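You operate a simulated robot arm through the tools that you are given. There is no shell and no other tool. Be economical: measure what you need, move in short steps, check, and stop when the job is done.

You run a simulated robot arm. Do the job below in one go: nothing can be reset, and whatever is moved stays where it is left.

## Task
Heat the corn cob in the covered blue pan till it steams.
Fine: cob laid flat in the cold water, lid on, large knob to HIGH; switch off when the steam is thick. Use the cob by the hob; leave the other cob.

It is judged by the outcome, as a careful person would: the job done as asked, and still so three seconds after it is handed in. It fails if anything else is knocked over, pushed out of place, dropped, spilled or broken. A push-on lid holds only when it is set on centred and level and pressed home; a screw cap is set on level and turned clockwise until tight.

## Robot
A 6-joint arm with a two-finger parallel gripper, fixed in place. Base frame: the origin is at the foot of the arm, x ahead of it, y to its left, z up; the work surface is at about z = 900. Lengths are in mm, angles in degrees, forces in N, time in s.
With the tool pointing down near the work surface it reaches from about 320 to 700 mm from the base axis. Its first joint turns from -166.0 to 166.0 degrees. Payload 4.1 kg.
The TCP is the grasp point between the finger pads, 23 mm short of the fingertips. In the tool frame z runs along the fingers and y along their closing line. The gripper opens to 94 mm. The fingers are 38 mm wide and 10 mm thick; the gripper's body (54 by 96 mm) begins 39 mm behind the TCP.
Orientation is that of the tool frame in the base frame, as [roll, pitch, yaw] about the fixed x, y, z axes, in that order (R = Rz(yaw) Ry(pitch) Rx(roll)). With the fingers straight down and closing along the base's y, the tool's x points along the base's -x, its y along +y and its z along -z.

## Interface
- The arm moves only by the tool jog_arm. Its arguments are lists of equal length, an entry for each row: "travel": the shift along the base's x, y, z in mm, a list of three; "angular": the turn, a rotation vector about the base's x, y, z in degrees, a list of three; "claw": the opening, from 0 (shut) to 1 (fully open). In form: {"travel": [[x, y, z], ...], "angular": [[wx, wy, wz], ...], "claw": [claw, ...]}. A call has 1 to 8 rows; each row is the pose to reach, as a shift and turn from the pose commanded when the call began. A row lasts 0.2 s, in which the tool goes at most 50 mm and 8.6 degrees; a call with a longer step from one row to the next is refused whole, and so is a gripper value outside its range. Where a pose cannot be reached the arm comes as near as it can. A force on the tool above 50 N (or 10 N above the force at the start of the call, whichever is more), or a blocked arm, ends the call early, and 0.2 s more pass. The fingers move at their own pace (about 45 mm/s each) and stop on an object; they squeeze with about 44 N. The grip force told is the motor's: it shows also when the fingers shut on nothing. Time passes only in rows, and 0.2 s behind the last, so rows that repeat a pose let the fingers close. The reply holds the time, the measured pose of the TCP, the force on the tool along the base axes, the opening and the grip force, in the units named above and with some noise.
- Cameras (640 x 400 px; columns grow to the right, rows downward): "scene" is fixed at [48.6, 647.4, 1476.6]; the picture's right is [-0.83, -0.56, 0.00], its down [-0.31, 0.45, -0.84] and it looks along [0.47, -0.69, -0.54] (base axes); focal length 315 px, centre (320, 200). "wrist" rides on the gripper at [86, 16, -75] in the tool frame; the picture's right is [-0.18, 0.98, 0.00], its down [-0.58, -0.11, -0.81] and it looks along [-0.79, -0.15, 0.59] (tool axes); focal length 243 px, centre (320, 200). There is no depth. A picture from a camera that has moved, and an enlarged one, comes with that camera's place and axes in the base frame and with its lens.
- grab_frame(camera): a new picture of that camera. No time passes.
- slide_trunk(by): slides the trunk up (or, below 0, down) by that many mm; the arm rides with it, the base frame stays. It gives what a move gives, with no picture.
- inspect(camera, box): a new picture of the part [left, top, right, bottom] of that camera's present view, enlarged. No time passes.
- close_job(): hands the job in; it is judged then, once.

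Work in short steps. Places have to be worked out from the pictures, the camera data and where the tool is seen: move nearer, look again, correct. Check each grasp and each placing, and mend what went wrong. You have 120 turns and 76 pictures in all, those below and enlarged ones among them. Open the gripper and draw the arm clear of the work before you hand the job in, unless the task says otherwise; then end with one line.

The tools are called after "Call:" as name(argument=value, ...) on one line, values as JSON. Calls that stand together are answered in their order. jog_arm: Moves the arm, as the interface text tells. Its arguments: {"type":"object","properties":{"travel":{"type":"array","items":{"type":"array","items":{"type":"number"}}},"angular":{"type":"array","items":{"type":"array","items":{"type":"number"}}},"claw":{"type":"array","items":{"type":"number"}}},"required":["travel","angular","claw"]} The other tools are called the same way: slide_trunk (by) slides the trunk up or down; grab_frame (camera) takes a picture; inspect (camera, box) takes an enlarged picture of a part of a camera's view; close_job () hands the job in.

At the start:

```text
t: 0.0
tool_pos: [412.0, -122.9, 1206.8]
tcp_rot: [-180.0, 0.0, -179.9]
force: [-0.1, 0.3, 0.6]
grip_width: 93.8
finger_force: 0.1
trunk travel left (down, up): [-525.0, 65.0]
```

scene: 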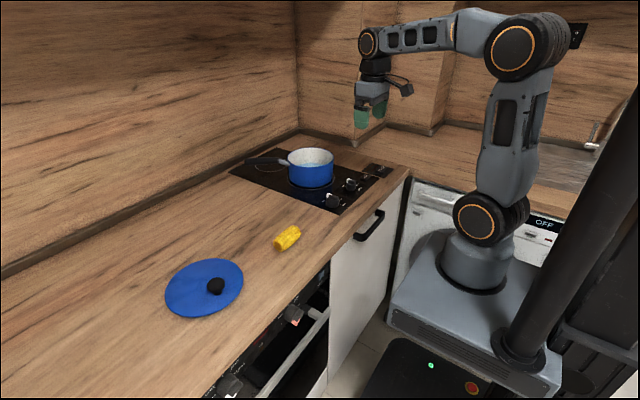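
wrist: 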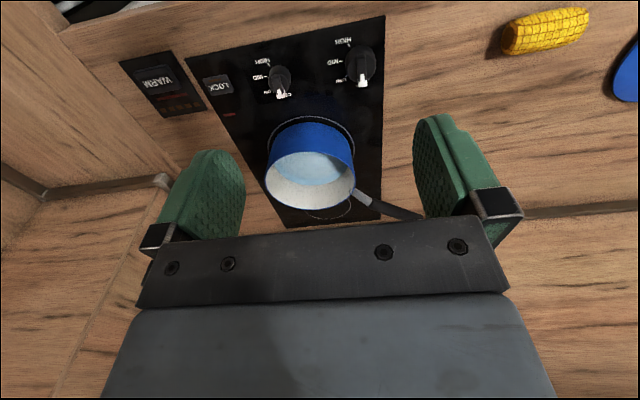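

I'll look closely at the hob, the cob and the lid to measure them.

Call:
inspect(camera="scene", box=[220, 130, 400, 250])

Call:
inspect(camera="scene", box=[150, 220, 330, 340])

Call:
inspect(camera="wrist", box=[110, 10, 430, 230])

```text
3.33 times, centred on (310, 190) of scene
camera zoom: at [48.6, 647.4, 1476.6], right [-0.83, -0.56, 0.0], down [-0.31, 0.45, -0.84], along [0.47, -0.69, -0.54], focal length 1050 px, centre (353, 233)
```

zoom: 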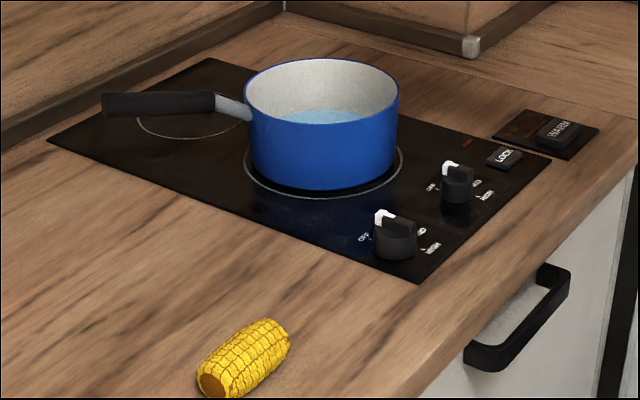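

```text
3.33 times, centred on (240, 280) of scene
camera zoom: at [48.6, 647.4, 1476.6], right [-0.83, -0.56, 0.0], down [-0.31, 0.45, -0.84], along [0.47, -0.69, -0.54], focal length 1050 px, centre (587, -67)
```

zoom: 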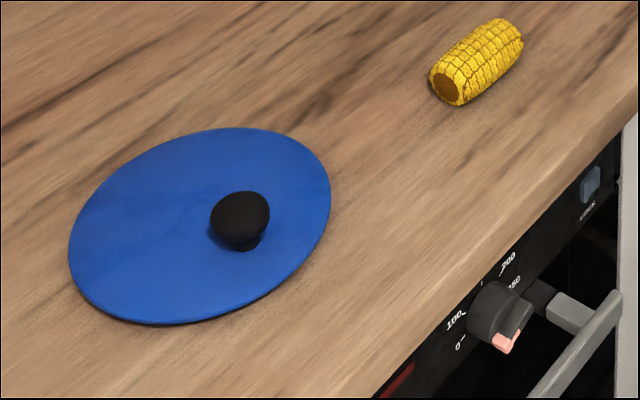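

```text
1.82 times, centred on (270, 120) of wrist
camera zoom: at [325.4, -108.4, 1280.5], right [0.18, 0.98, 0.0], down [0.58, -0.11, 0.81], along [0.79, -0.15, -0.59], focal length 441 px, centre (411, 346)
```

zoom: 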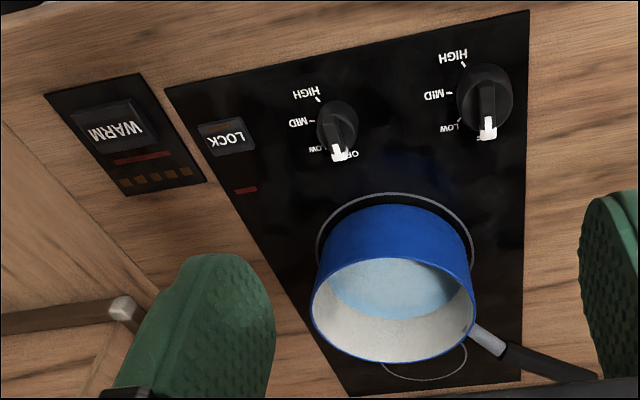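

The cob lies along y, centred near (497,151). The pan centre is near (652,-186) with the rim at z≈990. I'll move above the cob, turning the tool +90°.

Call:
jog_arm(travel=[[0, 35, -10], [5, 75, -20], [10, 115, -40], [10, 155, -55], [10, 195, -75], [20, 230, -90], [40, 255, -100], [60, 274, -110]], angular=[[0, 0, 8.5], [0, 0, 17], [0, 0, 25.5], [0, 0, 34], [0, 0, 42.5], [0, 0, 51], [0, 0, 59.5], [0, 0, 68]], claw=[1, 1, 1, 1, 1, 1, 1, 1])

Call:
jog_arm(travel=[[10, 0, -10], [20, 0, -25], [25, 0, -40]], angular=[[0, 0, 7.5], [0, 0, 15], [0, 0, 22]], claw=[1, 1, 1])

Call:
grab_frame(camera="wrist")

Call:
grab_frame(camera="scene")

```text
t: 1.8
tool_pos: [472.0, 151.5, 1095.0]
tcp_rot: [-179.9, 0.0, -111.9]
force: [0.4, 0.6, 0.8]
grip_width: 94.1
finger_force: 0.0
trunk travel left (down, up): [-525.0, 65.0]
```

```text
t: 2.6
tool_pos: [498.0, 148.5, 1056.0]
tcp_rot: [-180.0, 0.0, -89.9]
force: [0.4, -0.2, 0.7]
grip_width: 93.9
finger_force: 0.1
trunk travel left (down, up): [-525.0, 65.0]
```

```text
70 pictures are left
camera wrist: at [481.6, 62.1, 1131.1], right [-0.98, 0.18, 0.0], down [0.11, 0.58, 0.81], along [0.15, 0.79, -0.59], focal length 243 px, centre (320, 200)
```

wrist: 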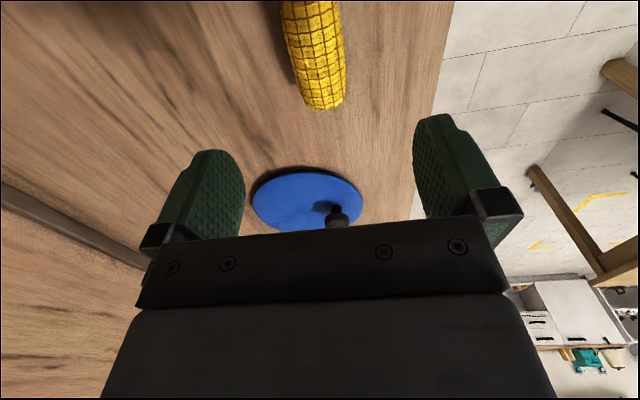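

```text
69 pictures are left
```

scene: 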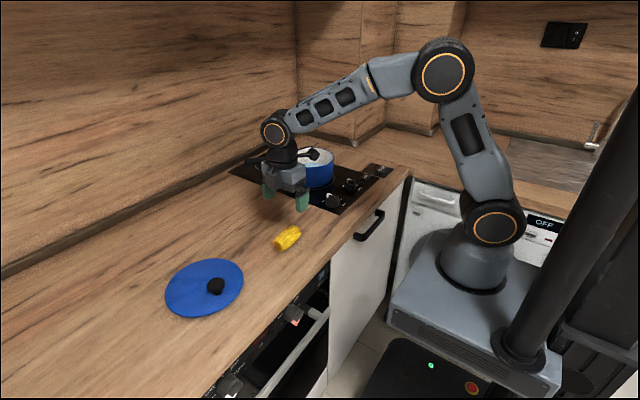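

The cob is centred at about (500,153), between the fingers. I'll descend to z≈930 and close.

Call:
jog_arm(travel=[[2, 4, -45], [2, 4, -85], [2, 4, -110], [2, 4, -126]], angular=[[0, 0, 0], [0, 0, 0], [0, 0, 0], [0, 0, 0]], claw=[1, 1, 1, 1])

Call:
jog_arm(travel=[[0, 0, 0], [0, 0, 0], [0, 0, 0], [0, 0, 0], [0, 0, 0]], angular=[[0, 0, 0], [0, 0, 0], [0, 0, 0], [0, 0, 0], [0, 0, 0]], claw=[0.4, 0.2, 0.2, 0.2, 0.2])

Call:
inspect(camera="scene", box=[220, 150, 340, 270])

```text
t: 3.6
tool_pos: [498.9, 153.9, 930.1]
tcp_rot: [-180.0, 0.0, -90.1]
force: [0.4, -0.3, -0.1]
grip_width: 94.2
finger_force: 0.0
trunk travel left (down, up): [-525.0, 65.0]
```

```text
t: 4.8
tool_pos: [500.5, 153.1, 931.7]
tcp_rot: [-179.9, 0.0, -90.0]
force: [0.4, -0.8, -0.8]
grip_width: 39.9
finger_force: 44.0
trunk travel left (down, up): [-525.0, 65.0]
```

```text
3.33 times, centred on (280, 210) of scene
camera zoom: at [48.6, 647.4, 1476.6], right [-0.83, -0.56, 0.0], down [-0.31, 0.45, -0.84], along [0.47, -0.69, -0.54], focal length 1050 px, centre (453, 167)
```

zoom: 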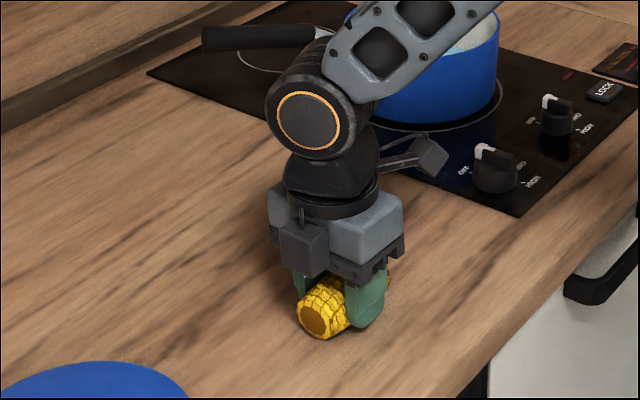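

The cob is held (39.9 mm, 44 N). I'll lift it and carry it toward the pan.

Call:
jog_arm(travel=[[0, 0, 45], [0, 0, 90], [0, 0, 135], [5, -20, 170], [20, -65, 175], [35, -110, 175], [55, -155, 175], [75, -198, 175]], angular=[[0, 0, 0], [0, 0, 0], [0, 0, 0], [0, 0, 0], [0, 0, 0], [0, 0, 0], [0, 0, 0], [0, 0, 0]], claw=[0.2, 0.2, 0.2, 0.2, 0.2, 0.2, 0.2, 0.2])

Call:
jog_arm(travel=[[20, -45, 0], [40, -85, 0], [60, -120, 0], [75, -141, 0]], angular=[[0, 0, 0], [0, 0, 0], [0, 0, 0], [0, 0, 0]], claw=[0.2, 0.2, 0.2, 0.2])

Call:
grab_frame(camera="wrist")

Call:
inspect(camera="scene", box=[220, 70, 400, 220])

```text
t: 6.6
tool_pos: [576.6, -44.2, 1105.5]
tcp_rot: [180.0, 0.1, -89.9]
force: [0.1, 0.4, -0.5]
grip_width: 18.5
finger_force: 0.0
trunk travel left (down, up): [-525.0, 65.0]
```

```text
t: 7.6
tool_pos: [650.2, -186.2, 1104.0]
tcp_rot: [179.9, 0.0, -90.0]
force: [0.3, 0.2, -0.7]
grip_width: 18.6
finger_force: 0.0
trunk travel left (down, up): [-525.0, 65.0]
```

```text
67 pictures are left
camera wrist: at [635.2, -273.1, 1179.1], right [-0.98, 0.18, 0.0], down [0.11, 0.58, 0.81], along [0.15, 0.79, -0.59], focal length 243 px, centre (320, 200)
```

wrist: 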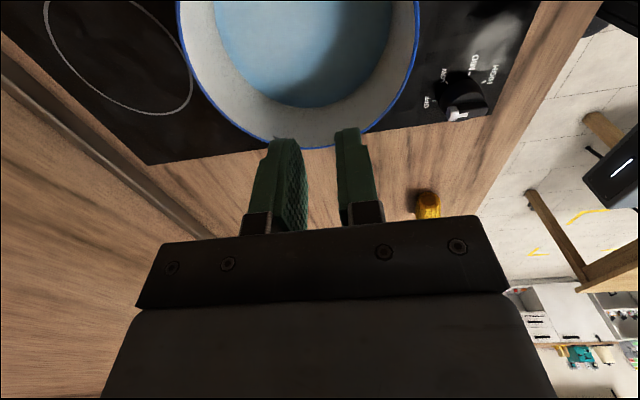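

```text
2.67 times, centred on (310, 145) of scene
camera zoom: at [48.6, 647.4, 1476.6], right [-0.83, -0.56, 0.0], down [-0.31, 0.45, -0.84], along [0.47, -0.69, -0.54], focal length 840 px, centre (347, 347)
```

zoom: 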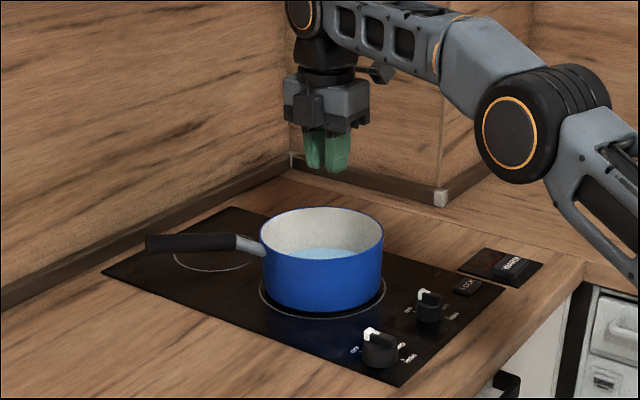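

The cob slipped out at the lift because I gripped it too high. It appears to lie still near its original spot, so I'll go back and look.

Call:
jog_arm(travel=[[-20, 40, 0], [-40, 80, 0], [-60, 122, 0], [-80, 166, 0], [-100, 208, 0], [-120, 250, 0], [-135, 295, 0], [-148, 336, 0]], angular=[[0, 0, 0], [0, 0, 0], [0, 0, 0], [0, 0, 0], [0, 0, 0], [0, 0, 0], [0, 0, 0], [0, 0, 0]], claw=[1, 1, 1, 1, 1, 1, 1, 1])

Call:
grab_frame(camera="wrist")

Call:
inspect(camera="scene", box=[220, 190, 340, 270])

```text
t: 9.4
tool_pos: [500.0, 154.2, 1104.8]
tcp_rot: [180.0, -0.1, -90.0]
force: [-0.6, 0.7, -0.9]
grip_width: 94.1
finger_force: 0.0
trunk travel left (down, up): [-525.0, 65.0]
```

```text
65 pictures are left
camera wrist: at [484.8, 67.8, 1179.5], right [-0.98, 0.19, 0.0], down [0.11, 0.58, 0.81], along [0.15, 0.79, -0.59], focal length 243 px, centre (320, 200)
```

wrist: 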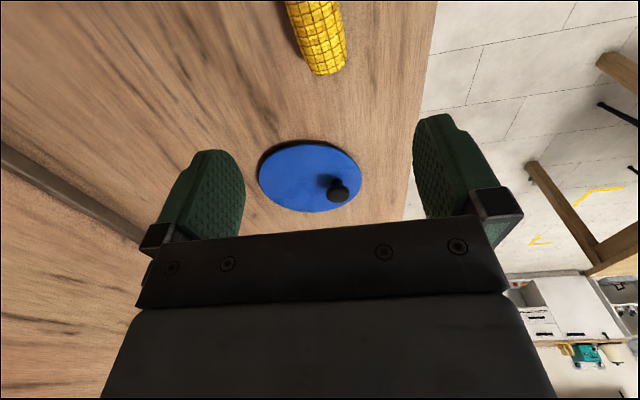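

```text
5.00 times, centred on (280, 230) of scene
camera zoom: at [48.6, 647.4, 1476.6], right [-0.83, -0.56, 0.0], down [-0.31, 0.45, -0.84], along [0.47, -0.69, -0.54], focal length 1575 px, centre (520, 50)
```

zoom: 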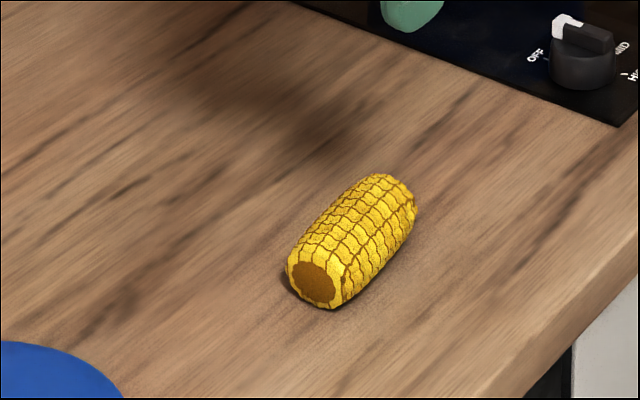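

The cob lies undisturbed at about (499,149). I'll regrip lower, with TCP z≈925, and lift gently.

Call:
jog_arm(travel=[[0, -3, -48], [0, -3, -96], [0, -3, -140], [0, -3, -165], [0, -3, -176], [0, -3, -180]], angular=[[0, 0, 0], [0, 0, 0], [0, 0, 0], [0, 0, 0], [0, 0, 0], [0, 0, 0]], claw=[1, 1, 1, 1, 1, 1])

Call:
jog_arm(travel=[[0, 0, 0], [0, 0, 0], [0, 0, 0], [0, 0, 0], [0, 0, 0]], angular=[[0, 0, 0], [0, 0, 0], [0, 0, 0], [0, 0, 0], [0, 0, 0]], claw=[0.5, 0.3, 0.3, 0.3, 0.3])

Call:
jog_arm(travel=[[0, 0, 2], [0, 0, 5], [0, 0, 10], [0, 0, 15], [0, 0, 20]], angular=[[0, 0, 0], [0, 0, 0], [0, 0, 0], [0, 0, 0], [0, 0, 0]], claw=[0.3, 0.3, 0.3, 0.3, 0.3])

Call:
inspect(camera="scene", box=[230, 170, 350, 260])

```text
t: 10.8
tool_pos: [499.9, 148.2, 924.7]
tcp_rot: [180.0, 0.0, -90.1]
force: [-0.2, -0.3, 0.3]
grip_width: 94.0
finger_force: 0.1
trunk travel left (down, up): [-525.0, 65.0]
```

```text
t: 12.0
tool_pos: [500.8, 148.9, 925.5]
tcp_rot: [179.9, 0.0, -90.0]
force: [-0.2, 0.9, 1.6]
grip_width: 40.0
finger_force: 44.3
trunk travel left (down, up): [-525.0, 65.0]
```

```text
t: 13.2
tool_pos: [500.9, 146.6, 943.8]
tcp_rot: [179.9, 0.0, -90.0]
force: [0.7, 0.2, -0.9]
grip_width: 40.0
finger_force: 44.0
trunk travel left (down, up): [-525.0, 65.0]
```

```text
4.44 times, centred on (290, 215) of scene
camera zoom: at [48.6, 647.4, 1476.6], right [-0.83, -0.56, 0.0], down [-0.31, 0.45, -0.84], along [0.47, -0.69, -0.54], focal length 1400 px, centre (453, 133)
```

zoom: 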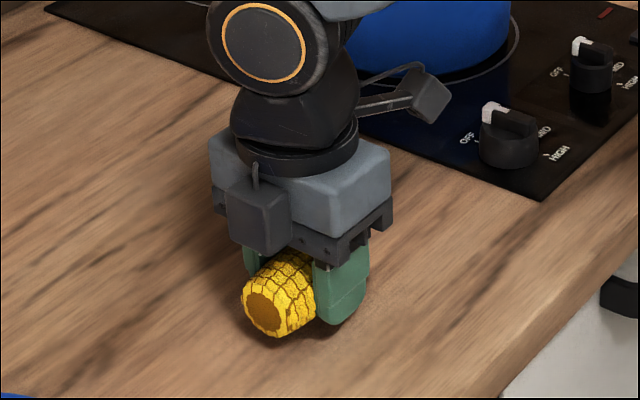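

The cob is held and lifted now. I'll carry on upward at a gentle pace.

Call:
jog_arm(travel=[[0, 0, 15], [0, 0, 35], [0, 0, 55], [0, 0, 75], [0, 0, 95], [0, 0, 115], [0, 0, 135], [0, 0, 150]], angular=[[0, 0, 0], [0, 0, 0], [0, 0, 0], [0, 0, 0], [0, 0, 0], [0, 0, 0], [0, 0, 0], [0, 0, 0]], claw=[0.3, 0.3, 0.3, 0.3, 0.3, 0.3, 0.3, 0.3])

Call:
jog_arm(travel=[[5, -15, 0], [15, -40, 0], [30, -70, 0], [45, -100, 0], [60, -130, 0], [75, -160, 0], [85, -190, 0], [95, -215, 0]], angular=[[0, 0, 0], [0, 0, 0], [0, 0, 0], [0, 0, 0], [0, 0, 0], [0, 0, 0], [0, 0, 0], [0, 0, 0]], claw=[0.3, 0.3, 0.3, 0.3, 0.3, 0.3, 0.3, 0.3])

Call:
jog_arm(travel=[[10, -20, 0], [20, -45, 0], [30, -70, 0], [40, -95, 0], [50, -115, 0], [55, -122, 0]], angular=[[0, 0, 0], [0, 0, 0], [0, 0, 0], [0, 0, 0], [0, 0, 0], [0, 0, 0]], claw=[0.3, 0.3, 0.3, 0.3, 0.3, 0.3])

Call:
grab_frame(camera="wrist")

Call:
inspect(camera="scene", box=[220, 70, 400, 220])

```text
t: 15.0
tool_pos: [502.3, 145.8, 1094.9]
tcp_rot: [-179.9, 0.0, -90.1]
force: [-0.3, 0.2, -0.9]
grip_width: 39.9
finger_force: 44.4
trunk travel left (down, up): [-525.0, 65.0]
```

```text
t: 16.8
tool_pos: [595.1, -69.5, 1097.3]
tcp_rot: [179.9, 0.0, -90.1]
force: [-0.4, 0.2, -0.2]
grip_width: 40.0
finger_force: 44.0
trunk travel left (down, up): [-525.0, 65.0]
```

```text
t: 18.2
tool_pos: [651.2, -190.8, 1095.9]
tcp_rot: [179.9, -0.1, -90.0]
force: [0.1, -0.1, -0.9]
grip_width: 39.8
finger_force: 44.5
trunk travel left (down, up): [-525.0, 65.0]
```

```text
62 pictures are left
camera wrist: at [635.1, -276.9, 1170.5], right [-0.98, 0.19, 0.0], down [0.11, 0.58, 0.81], along [0.15, 0.79, -0.59], focal length 243 px, centre (320, 200)
```

wrist: 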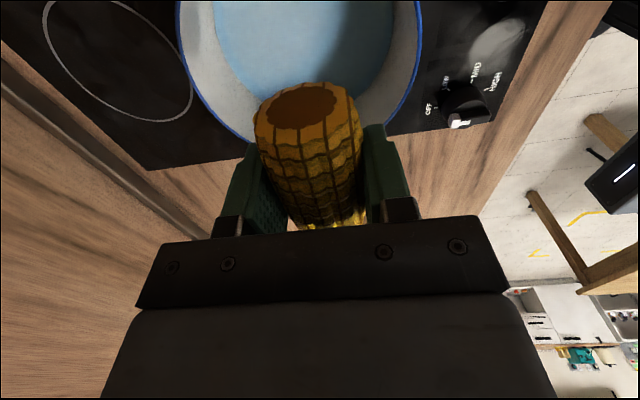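

```text
2.67 times, centred on (310, 145) of scene
camera zoom: at [48.6, 647.4, 1476.6], right [-0.83, -0.56, 0.0], down [-0.31, 0.45, -0.84], along [0.47, -0.69, -0.54], focal length 840 px, centre (347, 347)
```

zoom: 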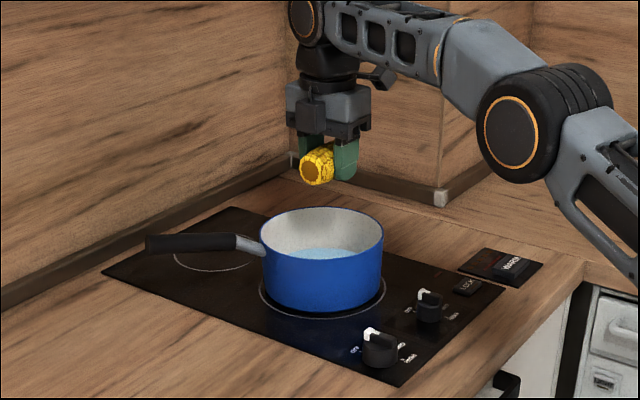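

The cob is over the pan, whose centre I now judge to be (657,-188). I'll align and lower into it, checking on the way.

Call:
jog_arm(travel=[[6, 6, -15], [6, 6, -40], [6, 6, -65], [6, 6, -90], [6, 6, -110], [6, 6, -125], [6, 6, -135]], angular=[[0, 0, 0], [0, 0, 0], [0, 0, 0], [0, 0, 0], [0, 0, 0], [0, 0, 0], [0, 0, 0]], claw=[0.3, 0.3, 0.3, 0.3, 0.3, 0.3, 0.3])

Call:
inspect(camera="scene", box=[250, 110, 370, 200])

Call:
grab_frame(camera="wrist")

```text
t: 19.8
tool_pos: [657.5, -183.7, 960.5]
tcp_rot: [180.0, 0.0, -89.9]
force: [0.2, 0.1, -0.4]
grip_width: 40.1
finger_force: 44.1
trunk travel left (down, up): [-525.0, 65.0]
```

```text
4.44 times, centred on (310, 155) of scene
camera zoom: at [48.6, 647.4, 1476.6], right [-0.83, -0.56, 0.0], down [-0.31, 0.45, -0.84], along [0.47, -0.69, -0.54], focal length 1400 px, centre (364, 400)
```

zoom: 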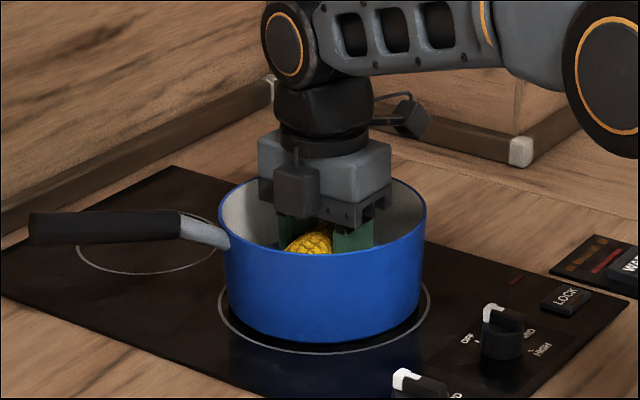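

```text
59 pictures are left
camera wrist: at [641.1, -270.0, 1034.1], right [-0.98, 0.18, 0.0], down [0.11, 0.58, 0.81], along [0.15, 0.79, -0.59], focal length 243 px, centre (320, 200)
```

wrist: 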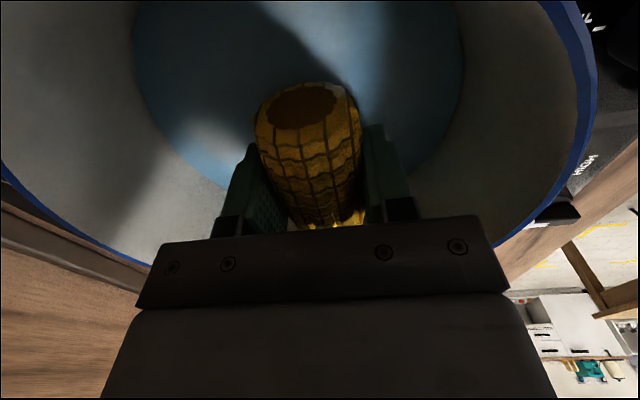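

All is clear of the rim. I'll lower slowly until the cob touches bottom.

Call:
jog_arm(travel=[[0, 0, -6], [0, 0, -12], [0, 0, -17], [0, 0, -21], [0, 0, -24]], angular=[[0, 0, 0], [0, 0, 0], [0, 0, 0], [0, 0, 0], [0, 0, 0]], claw=[0.3, 0.3, 0.3, 0.3, 0.3])

Call:
inspect(camera="scene", box=[250, 110, 370, 200])

```text
t: 21.0
tool_pos: [656.8, -182.6, 936.6]
tcp_rot: [-180.0, 0.0, -90.0]
force: [0.2, 0.2, -0.2]
grip_width: 40.2
finger_force: 43.5
trunk travel left (down, up): [-525.0, 65.0]
```

```text
4.44 times, centred on (310, 155) of scene
camera zoom: at [48.6, 647.4, 1476.6], right [-0.83, -0.56, 0.0], down [-0.31, 0.45, -0.84], along [0.47, -0.69, -0.54], focal length 1400 px, centre (364, 400)
```

zoom: 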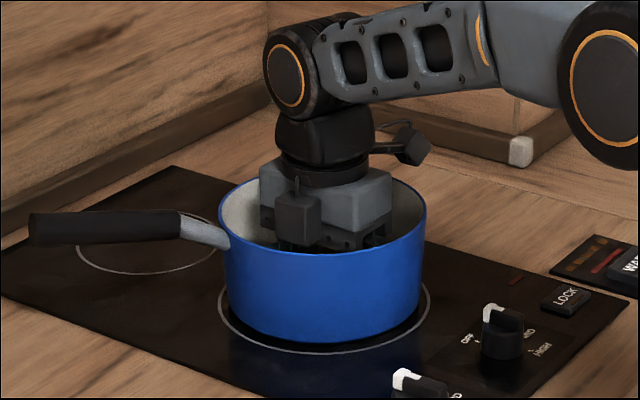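

It's still clear with no contact. I'll ease down a few millimetres more, then open a little and rise.

Call:
jog_arm(travel=[[0, 0, -2], [0, 0, -4], [0, 0, -5]], angular=[[0, 0, 0], [0, 0, 0], [0, 0, 0]], claw=[0.3, 0.3, 0.3])

Call:
jog_arm(travel=[[0, 0, 0], [0, 0, 0], [0, 0, 0], [0, 0, 0]], angular=[[0, 0, 0], [0, 0, 0], [0, 0, 0], [0, 0, 0]], claw=[0.46, 0.55, 0.62, 0.62])

Call:
jog_arm(travel=[[0, 0, 15], [0, 0, 40], [0, 0, 75], [0, 0, 115], [0, 0, 150]], angular=[[0, 0, 0], [0, 0, 0], [0, 0, 0], [0, 0, 0], [0, 0, 0]], claw=[0.62, 0.62, 0.62, 0.62, 0.62])

Call:
grab_frame(camera="wrist")

Call:
inspect(camera="scene", box=[250, 110, 370, 200])

```text
t: 21.8
tool_pos: [656.6, -182.6, 934.5]
tcp_rot: [-179.6, -0.2, -90.0]
force: [1.2, 0.0, 21.4]
grip_width: 40.0
finger_force: 44.8
trunk travel left (down, up): [-525.0, 65.0]
```

```text
t: 22.8
tool_pos: [655.6, -183.4, 933.4]
tcp_rot: [-179.8, -0.1, -90.0]
force: [8.0, -0.1, 23.0]
grip_width: 54.5
finger_force: 0.0
trunk travel left (down, up): [-525.0, 65.0]
```

```text
t: 24.0
tool_pos: [656.4, -182.4, 1082.1]
tcp_rot: [179.9, -0.1, -90.0]
force: [0.1, 0.5, 1.4]
grip_width: 58.4
finger_force: 0.0
trunk travel left (down, up): [-525.0, 65.0]
```

```text
57 pictures are left
camera wrist: at [640.6, -269.3, 1156.7], right [-0.98, 0.18, 0.0], down [0.11, 0.58, 0.81], along [0.15, 0.79, -0.59], focal length 243 px, centre (320, 200)
```

wrist: 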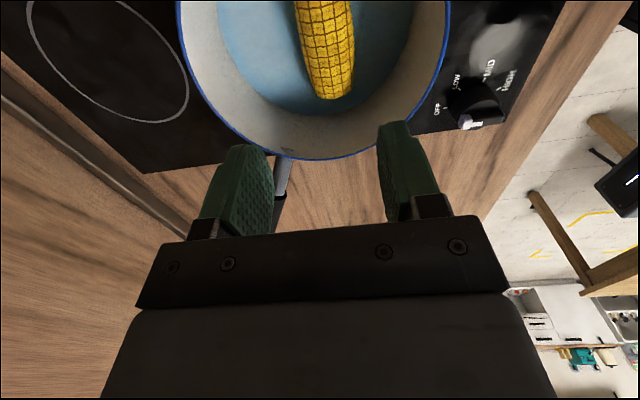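

```text
4.44 times, centred on (310, 155) of scene
camera zoom: at [48.6, 647.4, 1476.6], right [-0.83, -0.56, 0.0], down [-0.31, 0.45, -0.84], along [0.47, -0.69, -0.54], focal length 1400 px, centre (364, 400)
```

zoom: 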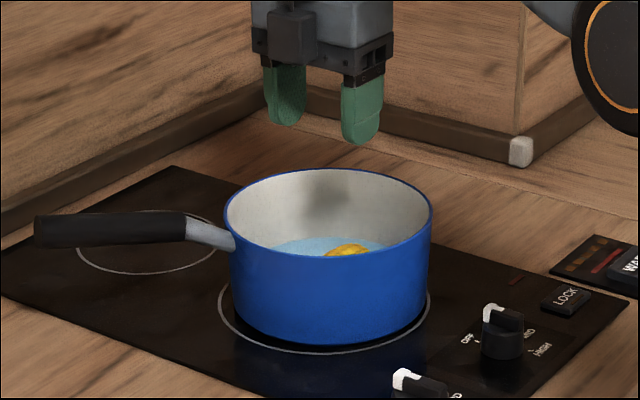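

The cob lies flat in the water. Next I'll move up and across to look at the lid from above.

Call:
jog_arm(travel=[[-15, 30, 20], [-30, 70, 40], [-45, 115, 55], [-60, 160, 68], [-75, 205, 68], [-90, 250, 68], [-105, 295, 68], [-115, 340, 68]], angular=[[0, 0, 0], [0, 0, 0], [0, 0, 0], [0, 0, 0], [0, 0, 0], [0, 0, 0], [0, 0, 0], [0, 0, 0]], claw=[0.7, 0.8, 0.8, 0.8, 0.8, 0.8, 0.8, 0.8])

Call:
jog_arm(travel=[[-5, 45, 0], [-11, 90, 0], [-11, 92, 0]], angular=[[0, 0, 0], [0, 0, 0], [0, 0, 0]], claw=[0.8, 0.8, 0.8])

Call:
grab_frame(camera="wrist")

Call:
inspect(camera="scene", box=[160, 245, 250, 325])

```text
t: 25.8
tool_pos: [542.4, 156.7, 1147.0]
tcp_rot: [-180.0, 0.0, -90.1]
force: [0.1, 0.2, -0.4]
grip_width: 75.3
finger_force: 0.0
trunk travel left (down, up): [-525.0, 65.0]
```

```text
t: 26.6
tool_pos: [530.6, 248.4, 1148.0]
tcp_rot: [180.0, 0.1, -90.0]
force: [-0.1, -0.7, 0.9]
grip_width: 75.2
finger_force: 0.0
trunk travel left (down, up): [-525.0, 65.0]
```

```text
55 pictures are left
camera wrist: at [514.8, 161.7, 1223.0], right [-0.98, 0.19, 0.0], down [0.11, 0.58, 0.81], along [0.15, 0.79, -0.59], focal length 243 px, centre (320, 200)
```

wrist: 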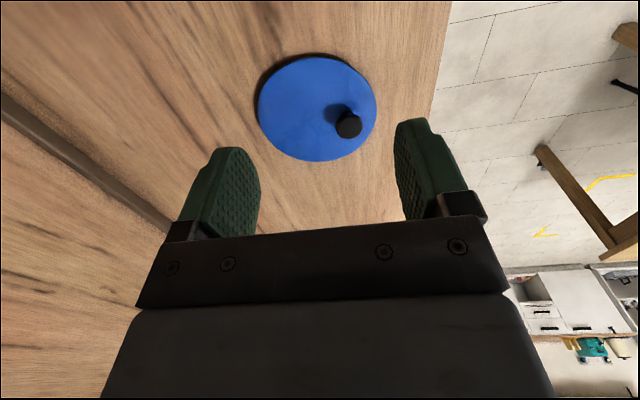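

```text
5.00 times, centred on (205, 285) of scene
camera zoom: at [48.6, 647.4, 1476.6], right [-0.83, -0.56, 0.0], down [-0.31, 0.45, -0.84], along [0.47, -0.69, -0.54], focal length 1575 px, centre (895, -225)
```

zoom: 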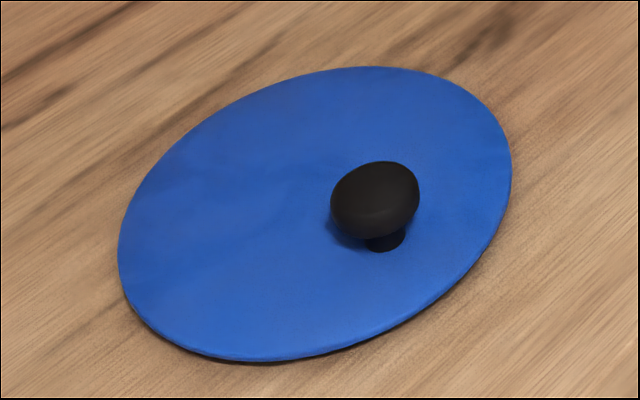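

The lid is about 174 mm across, centred near (557,381). Its knob (40 mm cap) is off-centre at about (516,379). I'll move above the knob and look again.

Call:
jog_arm(travel=[[-3, 40, -30], [-6, 75, -65], [-9, 105, -100], [-13, 130, -135], [-14, 131, -165], [-14, 131, -185]], angular=[[0, 0, 0], [0, 0, 0], [0, 0, 0], [0, 0, 0], [0, 0, 0], [0, 0, 0]], claw=[0.8, 0.8, 0.8, 0.8, 0.8, 0.8])

Call:
grab_frame(camera="wrist")

Call:
inspect(camera="scene", box=[150, 215, 270, 325])

```text
t: 28.0
tool_pos: [514.3, 380.9, 961.7]
tcp_rot: [-180.0, 0.0, -90.1]
force: [-0.7, -0.9, -0.6]
grip_width: 75.3
finger_force: 0.0
trunk travel left (down, up): [-525.0, 65.0]
```

```text
53 pictures are left
camera wrist: at [498.8, 294.3, 1037.5], right [-0.98, 0.18, 0.0], down [0.11, 0.58, 0.81], along [0.15, 0.79, -0.59], focal length 243 px, centre (320, 200)
```

wrist: 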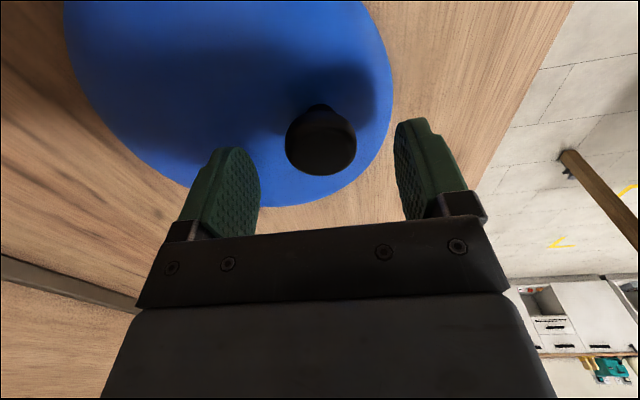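

```text
3.64 times, centred on (210, 270) of scene
camera zoom: at [48.6, 647.4, 1476.6], right [-0.83, -0.56, 0.0], down [-0.31, 0.45, -0.84], along [0.47, -0.69, -0.54], focal length 1145 px, centre (720, -54)
```

zoom: 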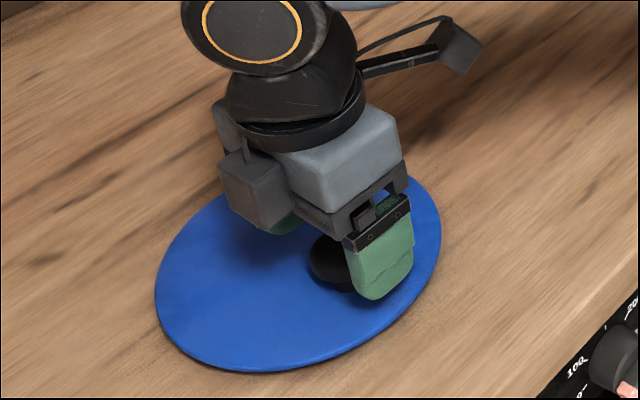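

The knob is centred under the TCP. I'll go down to z≈931 (tips about 908, just above the lid) and close.

Call:
jog_arm(travel=[[1, 1, -12], [1, 1, -22], [1, 1, -28], [1, 1, -31]], angular=[[0, 0, 0], [0, 0, 0], [0, 0, 0], [0, 0, 0]], claw=[0.8, 0.8, 0.8, 0.8])

Call:
jog_arm(travel=[[0, 0, 0], [0, 0, 0], [0, 0, 0], [0, 0, 0]], angular=[[0, 0, 0], [0, 0, 0], [0, 0, 0], [0, 0, 0]], claw=[0.5, 0.3, 0.3, 0.3])

Call:
inspect(camera="scene", box=[150, 225, 270, 325])

```text
t: 29.0
tool_pos: [516.4, 382.0, 937.6]
tcp_rot: [-179.7, 0.2, -89.9]
force: [-1.0, 2.2, 21.3]
grip_width: 75.2
finger_force: 0.1
trunk travel left (down, up): [-525.0, 65.0]
```

```text
t: 30.0
tool_pos: [516.9, 380.6, 937.6]
tcp_rot: [-179.7, 0.3, -90.0]
force: [6.1, 2.8, 33.4]
grip_width: 39.7
finger_force: 12.5
trunk travel left (down, up): [-525.0, 65.0]
```

```text
4.00 times, centred on (210, 275) of scene
camera zoom: at [48.6, 647.4, 1476.6], right [-0.83, -0.56, 0.0], down [-0.31, 0.45, -0.84], along [0.47, -0.69, -0.54], focal length 1260 px, centre (760, -100)
```

zoom: 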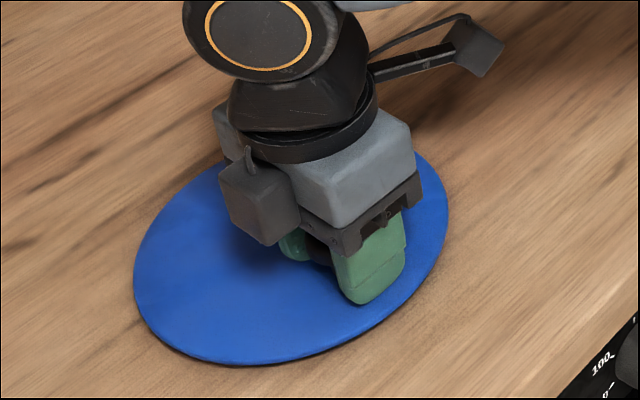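

The fingertips touched the lid at z≈937.6, so its top is around 914. I'll ease up to unload, finish closing, and then lift slightly.

Call:
jog_arm(travel=[[0, 0, 4], [0, 0, 7], [0, 0, 8], [0, 0, 8], [0, 0, 8]], angular=[[0, 0, 0], [0, 0, 0], [0, 0, 0], [0, 0, 0], [0, 0, 0]], claw=[0.3, 0.2, 0.2, 0.2, 0.2])

Call:
jog_arm(travel=[[0, 0, 2], [0, 0, 6], [0, 0, 12], [0, 0, 20], [0, 0, 30]], angular=[[0, 0, 0], [0, 0, 0], [0, 0, 0], [0, 0, 0], [0, 0, 0]], claw=[0.2, 0.2, 0.2, 0.2, 0.2])

Call:
inspect(camera="scene", box=[150, 225, 270, 325])

Call:
grab_frame(camera="wrist")

```text
t: 31.2
tool_pos: [517.4, 380.2, 941.5]
tcp_rot: [-180.0, -0.1, -90.0]
force: [0.1, 0.0, -2.2]
grip_width: 37.1
finger_force: 44.1
trunk travel left (down, up): [-525.0, 65.0]
```

```text
t: 32.4
tool_pos: [517.9, 380.0, 970.7]
tcp_rot: [180.0, 0.0, -90.1]
force: [-0.1, 0.1, -1.7]
grip_width: 37.4
finger_force: 44.3
trunk travel left (down, up): [-525.0, 65.0]
```

```text
4.00 times, centred on (210, 275) of scene
camera zoom: at [48.6, 647.4, 1476.6], right [-0.83, -0.56, 0.0], down [-0.31, 0.45, -0.84], along [0.47, -0.69, -0.54], focal length 1260 px, centre (760, -100)
```

zoom: 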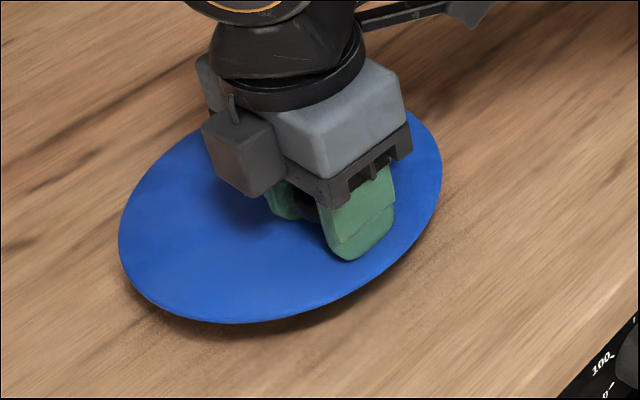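

```text
49 pictures are left
camera wrist: at [501.4, 293.5, 1045.7], right [-0.98, 0.18, 0.0], down [0.11, 0.58, 0.81], along [0.15, 0.79, -0.59], focal length 243 px, centre (320, 200)
```

wrist: 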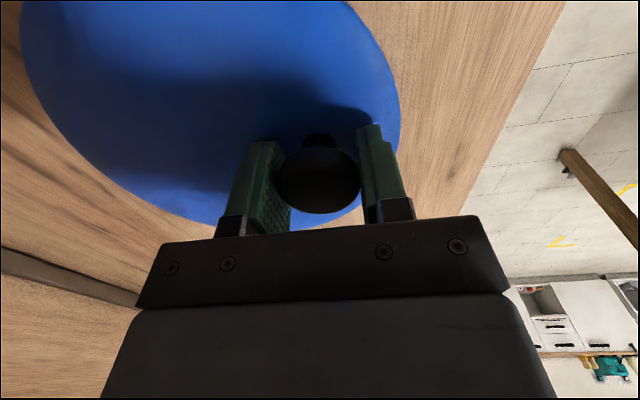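

The lid is held and looks level. I'll lift it higher and carry it toward the pan.

Call:
jog_arm(travel=[[0, 0, 15], [0, 0, 35], [0, 0, 60], [0, 0, 85], [0, -10, 110], [0, -30, 130], [2, -55, 140], [5, -85, 140]], angular=[[0, 0, 0], [0, 0, 0], [0, 0, 0], [0, 0, 0], [0, 0, 0], [0, 0, 0], [0, 0, 0], [0, 0, 0]], claw=[0.2, 0.2, 0.2, 0.2, 0.2, 0.2, 0.2, 0.2])

Call:
jog_arm(travel=[[5, -30, 0], [10, -65, 0], [18, -100, 0], [25, -135, 0], [35, -170, 0], [45, -205, 0], [55, -240, 0], [60, -270, 0]], angular=[[0, 0, 0], [0, 0, 0], [0, 0, 0], [0, 0, 0], [0, 0, 0], [0, 0, 0], [0, 0, 0], [0, 0, 0]], claw=[0.2, 0.2, 0.2, 0.2, 0.2, 0.2, 0.2, 0.2])

Call:
grab_frame(camera="scene")

Call:
grab_frame(camera="wrist")

```text
t: 34.2
tool_pos: [522.0, 296.1, 1110.9]
tcp_rot: [180.0, 0.0, -90.1]
force: [0.0, -0.2, -2.3]
grip_width: 37.1
finger_force: 44.2
trunk travel left (down, up): [-525.0, 65.0]
```

```text
t: 36.0
tool_pos: [582.3, 26.1, 1111.0]
tcp_rot: [179.8, 0.1, -89.9]
force: [-0.1, 0.0, -2.6]
grip_width: 37.4
finger_force: 44.3
trunk travel left (down, up): [-525.0, 65.0]
```

```text
48 pictures are left
```

scene: 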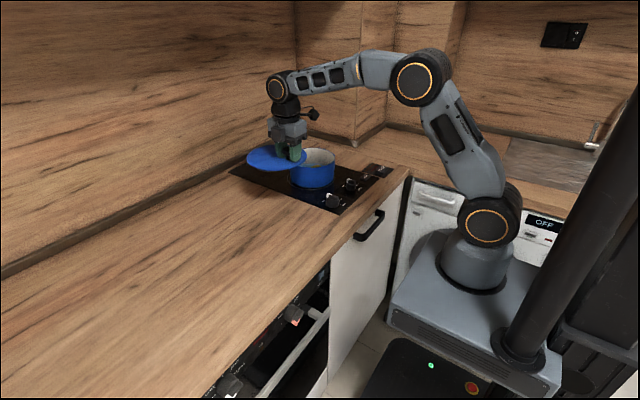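

```text
47 pictures are left
camera wrist: at [567.1, -60.9, 1185.4], right [-0.98, 0.18, 0.0], down [0.11, 0.58, 0.81], along [0.15, 0.79, -0.59], focal length 243 px, centre (320, 200)
```

wrist: 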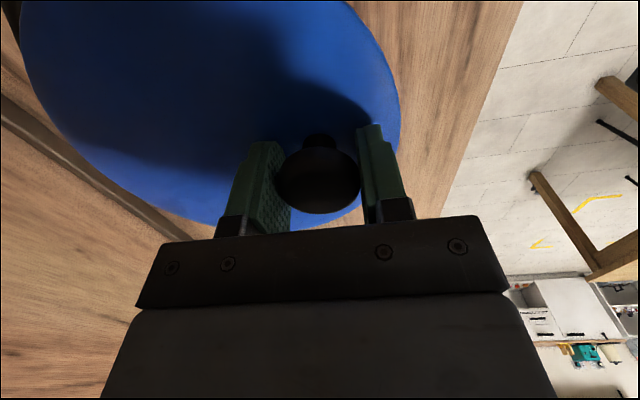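

The lid hangs level; its centre is about (+44,+3) from the TCP. The pan centre is about (657,-191), so the TCP target is (613,-194).

Call:
jog_arm(travel=[[5, -30, 0], [10, -65, 0], [15, -100, 0], [20, -135, 0], [25, -170, 0], [28, -200, 0], [31, -220, 0], [31, -220, -20]], angular=[[0, 0, 0], [0, 0, 0], [0, 0, 0], [0, 0, 0], [0, 0, 0], [0, 0, 0], [0, 0, 0], [0, 0, 0]], claw=[0.2, 0.2, 0.2, 0.2, 0.2, 0.2, 0.2, 0.2])

Call:
jog_arm(travel=[[0, 0, -12], [0, 0, -24], [0, 0, -34]], angular=[[0, 0, 0], [0, 0, 0], [0, 0, 0]], claw=[0.2, 0.2, 0.2])

Call:
inspect(camera="scene", box=[250, 110, 370, 200])

```text
t: 37.8
tool_pos: [614.7, -195.1, 1088.8]
tcp_rot: [-180.0, 0.0, -90.0]
force: [0.4, 0.4, -1.3]
grip_width: 37.1
finger_force: 43.5
trunk travel left (down, up): [-525.0, 65.0]
```

```text
t: 38.6
tool_pos: [615.5, -194.3, 1056.7]
tcp_rot: [-180.0, 0.0, -90.0]
force: [0.1, 0.8, -2.3]
grip_width: 37.1
finger_force: 44.2
trunk travel left (down, up): [-525.0, 65.0]
```

```text
4.44 times, centred on (310, 155) of scene
camera zoom: at [48.6, 647.4, 1476.6], right [-0.83, -0.56, 0.0], down [-0.31, 0.45, -0.84], along [0.47, -0.69, -0.54], focal length 1400 px, centre (364, 400)
```

zoom: 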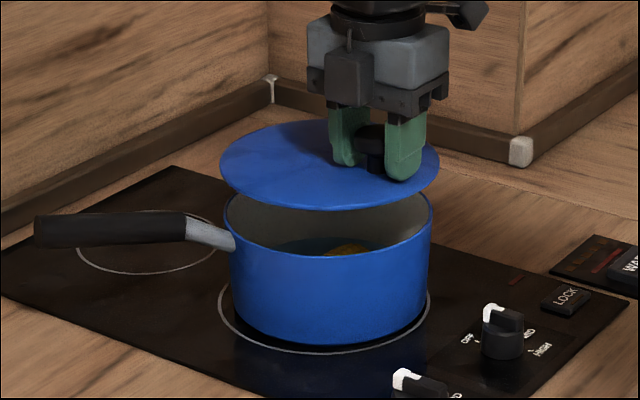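

The lid lines up left to right in the scene view. I'll lower it close to the rim to remove the height ambiguity and recheck.

Call:
jog_arm(travel=[[0, 0, -6], [0, 0, -12], [0, 0, -18]], angular=[[0, 0, 0], [0, 0, 0], [0, 0, 0]], claw=[0.2, 0.2, 0.2])

Call:
inspect(camera="scene", box=[270, 130, 350, 190])

Call:
inspect(camera="wrist", box=[0, 0, 480, 300])

```text
t: 39.4
tool_pos: [613.8, -193.5, 1038.1]
tcp_rot: [179.9, 0.1, -90.0]
force: [-0.6, -0.2, -2.8]
grip_width: 37.2
finger_force: 44.3
trunk travel left (down, up): [-525.0, 65.0]
```

```text
6.67 times, centred on (310, 160) of scene
camera zoom: at [48.6, 647.4, 1476.6], right [-0.83, -0.56, 0.0], down [-0.31, 0.45, -0.84], along [0.47, -0.69, -0.54], focal length 2100 px, centre (387, 467)
```

zoom: 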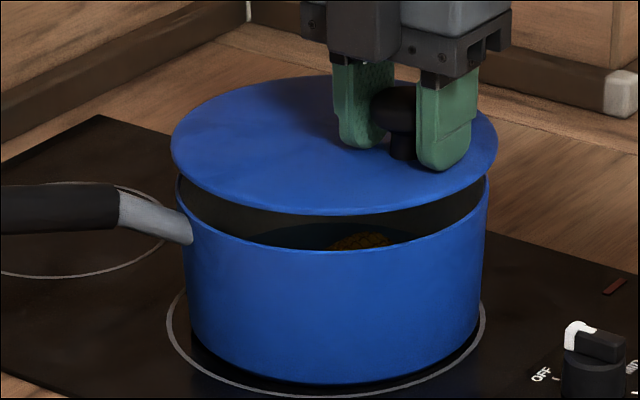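

```text
1.33 times, centred on (240, 150) of wrist
camera zoom: at [598.5, -280.8, 1112.8], right [-0.98, 0.18, 0.0], down [0.11, 0.58, 0.81], along [0.15, 0.79, -0.59], focal length 324 px, centre (427, 267)
```

zoom: 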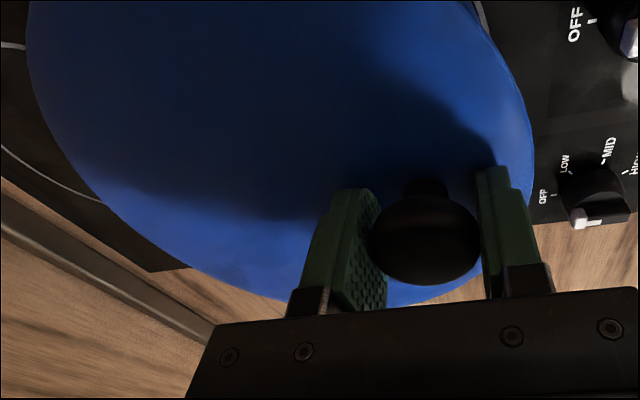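

Left and right match within about 1 mm. Refitting with the pan base puts the rim at z≈986 and the lid aligned within about 2 mm. I'll lower slowly until contact.

Call:
jog_arm(travel=[[0, 1, -3], [0, 1, -6], [0, 1, -9], [0, 1, -12], [0, 1, -14]], angular=[[0, 0, 0], [0, 0, 0], [0, 0, 0], [0, 0, 0], [0, 0, 0]], claw=[0.2, 0.2, 0.2, 0.2, 0.2])

Call:
inspect(camera="scene", box=[270, 130, 350, 190])

```text
t: 40.6
tool_pos: [613.5, -192.8, 1024.4]
tcp_rot: [-180.0, 0.0, -90.0]
force: [0.5, 0.3, -2.4]
grip_width: 37.1
finger_force: 44.3
trunk travel left (down, up): [-525.0, 65.0]
```

```text
6.67 times, centred on (310, 160) of scene
camera zoom: at [48.6, 647.4, 1476.6], right [-0.83, -0.56, 0.0], down [-0.31, 0.45, -0.84], along [0.47, -0.69, -0.54], focal length 2100 px, centre (387, 467)
```

zoom: 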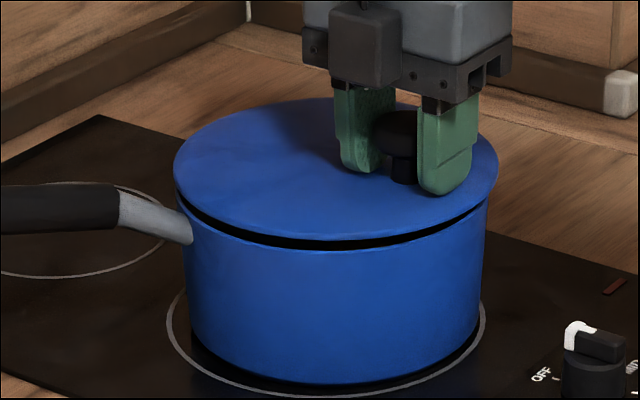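

No contact yet; the lid sits about 2 mm to the image right. I'll shift it and keep lowering in small steps.

Call:
jog_arm(travel=[[1.5, 1, 0], [1.5, 1, -2], [1.5, 1, -4], [1.5, 1, -6], [1.5, 1, -7]], angular=[[0, 0, 0], [0, 0, 0], [0, 0, 0], [0, 0, 0], [0, 0, 0]], claw=[0.2, 0.2, 0.2, 0.2, 0.2])

Call:
inspect(camera="scene", box=[270, 130, 350, 190])

```text
t: 41.8
tool_pos: [614.0, -191.3, 1016.6]
tcp_rot: [180.0, 0.0, -90.0]
force: [-1.2, 4.1, 2.9]
grip_width: 37.2
finger_force: 44.2
trunk travel left (down, up): [-525.0, 65.0]
```

```text
6.67 times, centred on (310, 160) of scene
camera zoom: at [48.6, 647.4, 1476.6], right [-0.83, -0.56, 0.0], down [-0.31, 0.45, -0.84], along [0.47, -0.69, -0.54], focal length 2100 px, centre (387, 467)
```

zoom: 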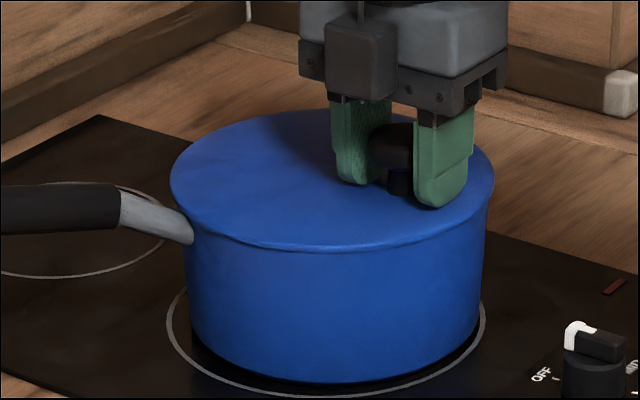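

The lid has met the rim and looks seated. I'll press gently to confirm.

Call:
jog_arm(travel=[[0, 0, -2], [0, 0, -4], [0, 0, -5]], angular=[[0, 0, 0], [0, 0, 0], [0, 0, 0]], claw=[0.2, 0.2, 0.2])

Call:
inspect(camera="scene", box=[270, 130, 350, 190])

```text
t: 42.6
tool_pos: [613.9, -191.7, 1018.7]
tcp_rot: [-179.5, 0.0, -90.1]
force: [1.5, 0.6, 39.7]
grip_width: 37.5
finger_force: 44.0
trunk travel left (down, up): [-525.0, 65.0]
```

```text
6.67 times, centred on (310, 160) of scene
camera zoom: at [48.6, 647.4, 1476.6], right [-0.83, -0.56, 0.0], down [-0.31, 0.45, -0.84], along [0.47, -0.69, -0.54], focal length 2100 px, centre (387, 467)
```

zoom: 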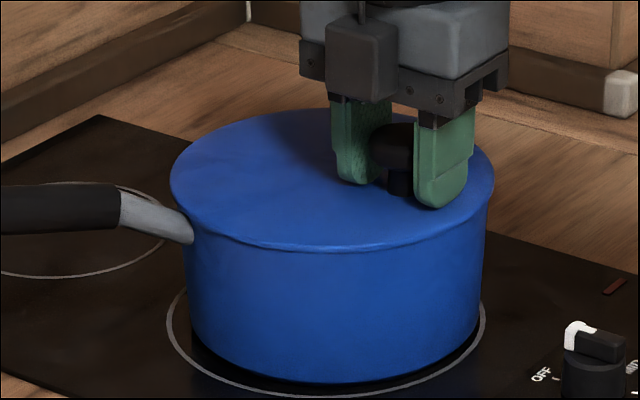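

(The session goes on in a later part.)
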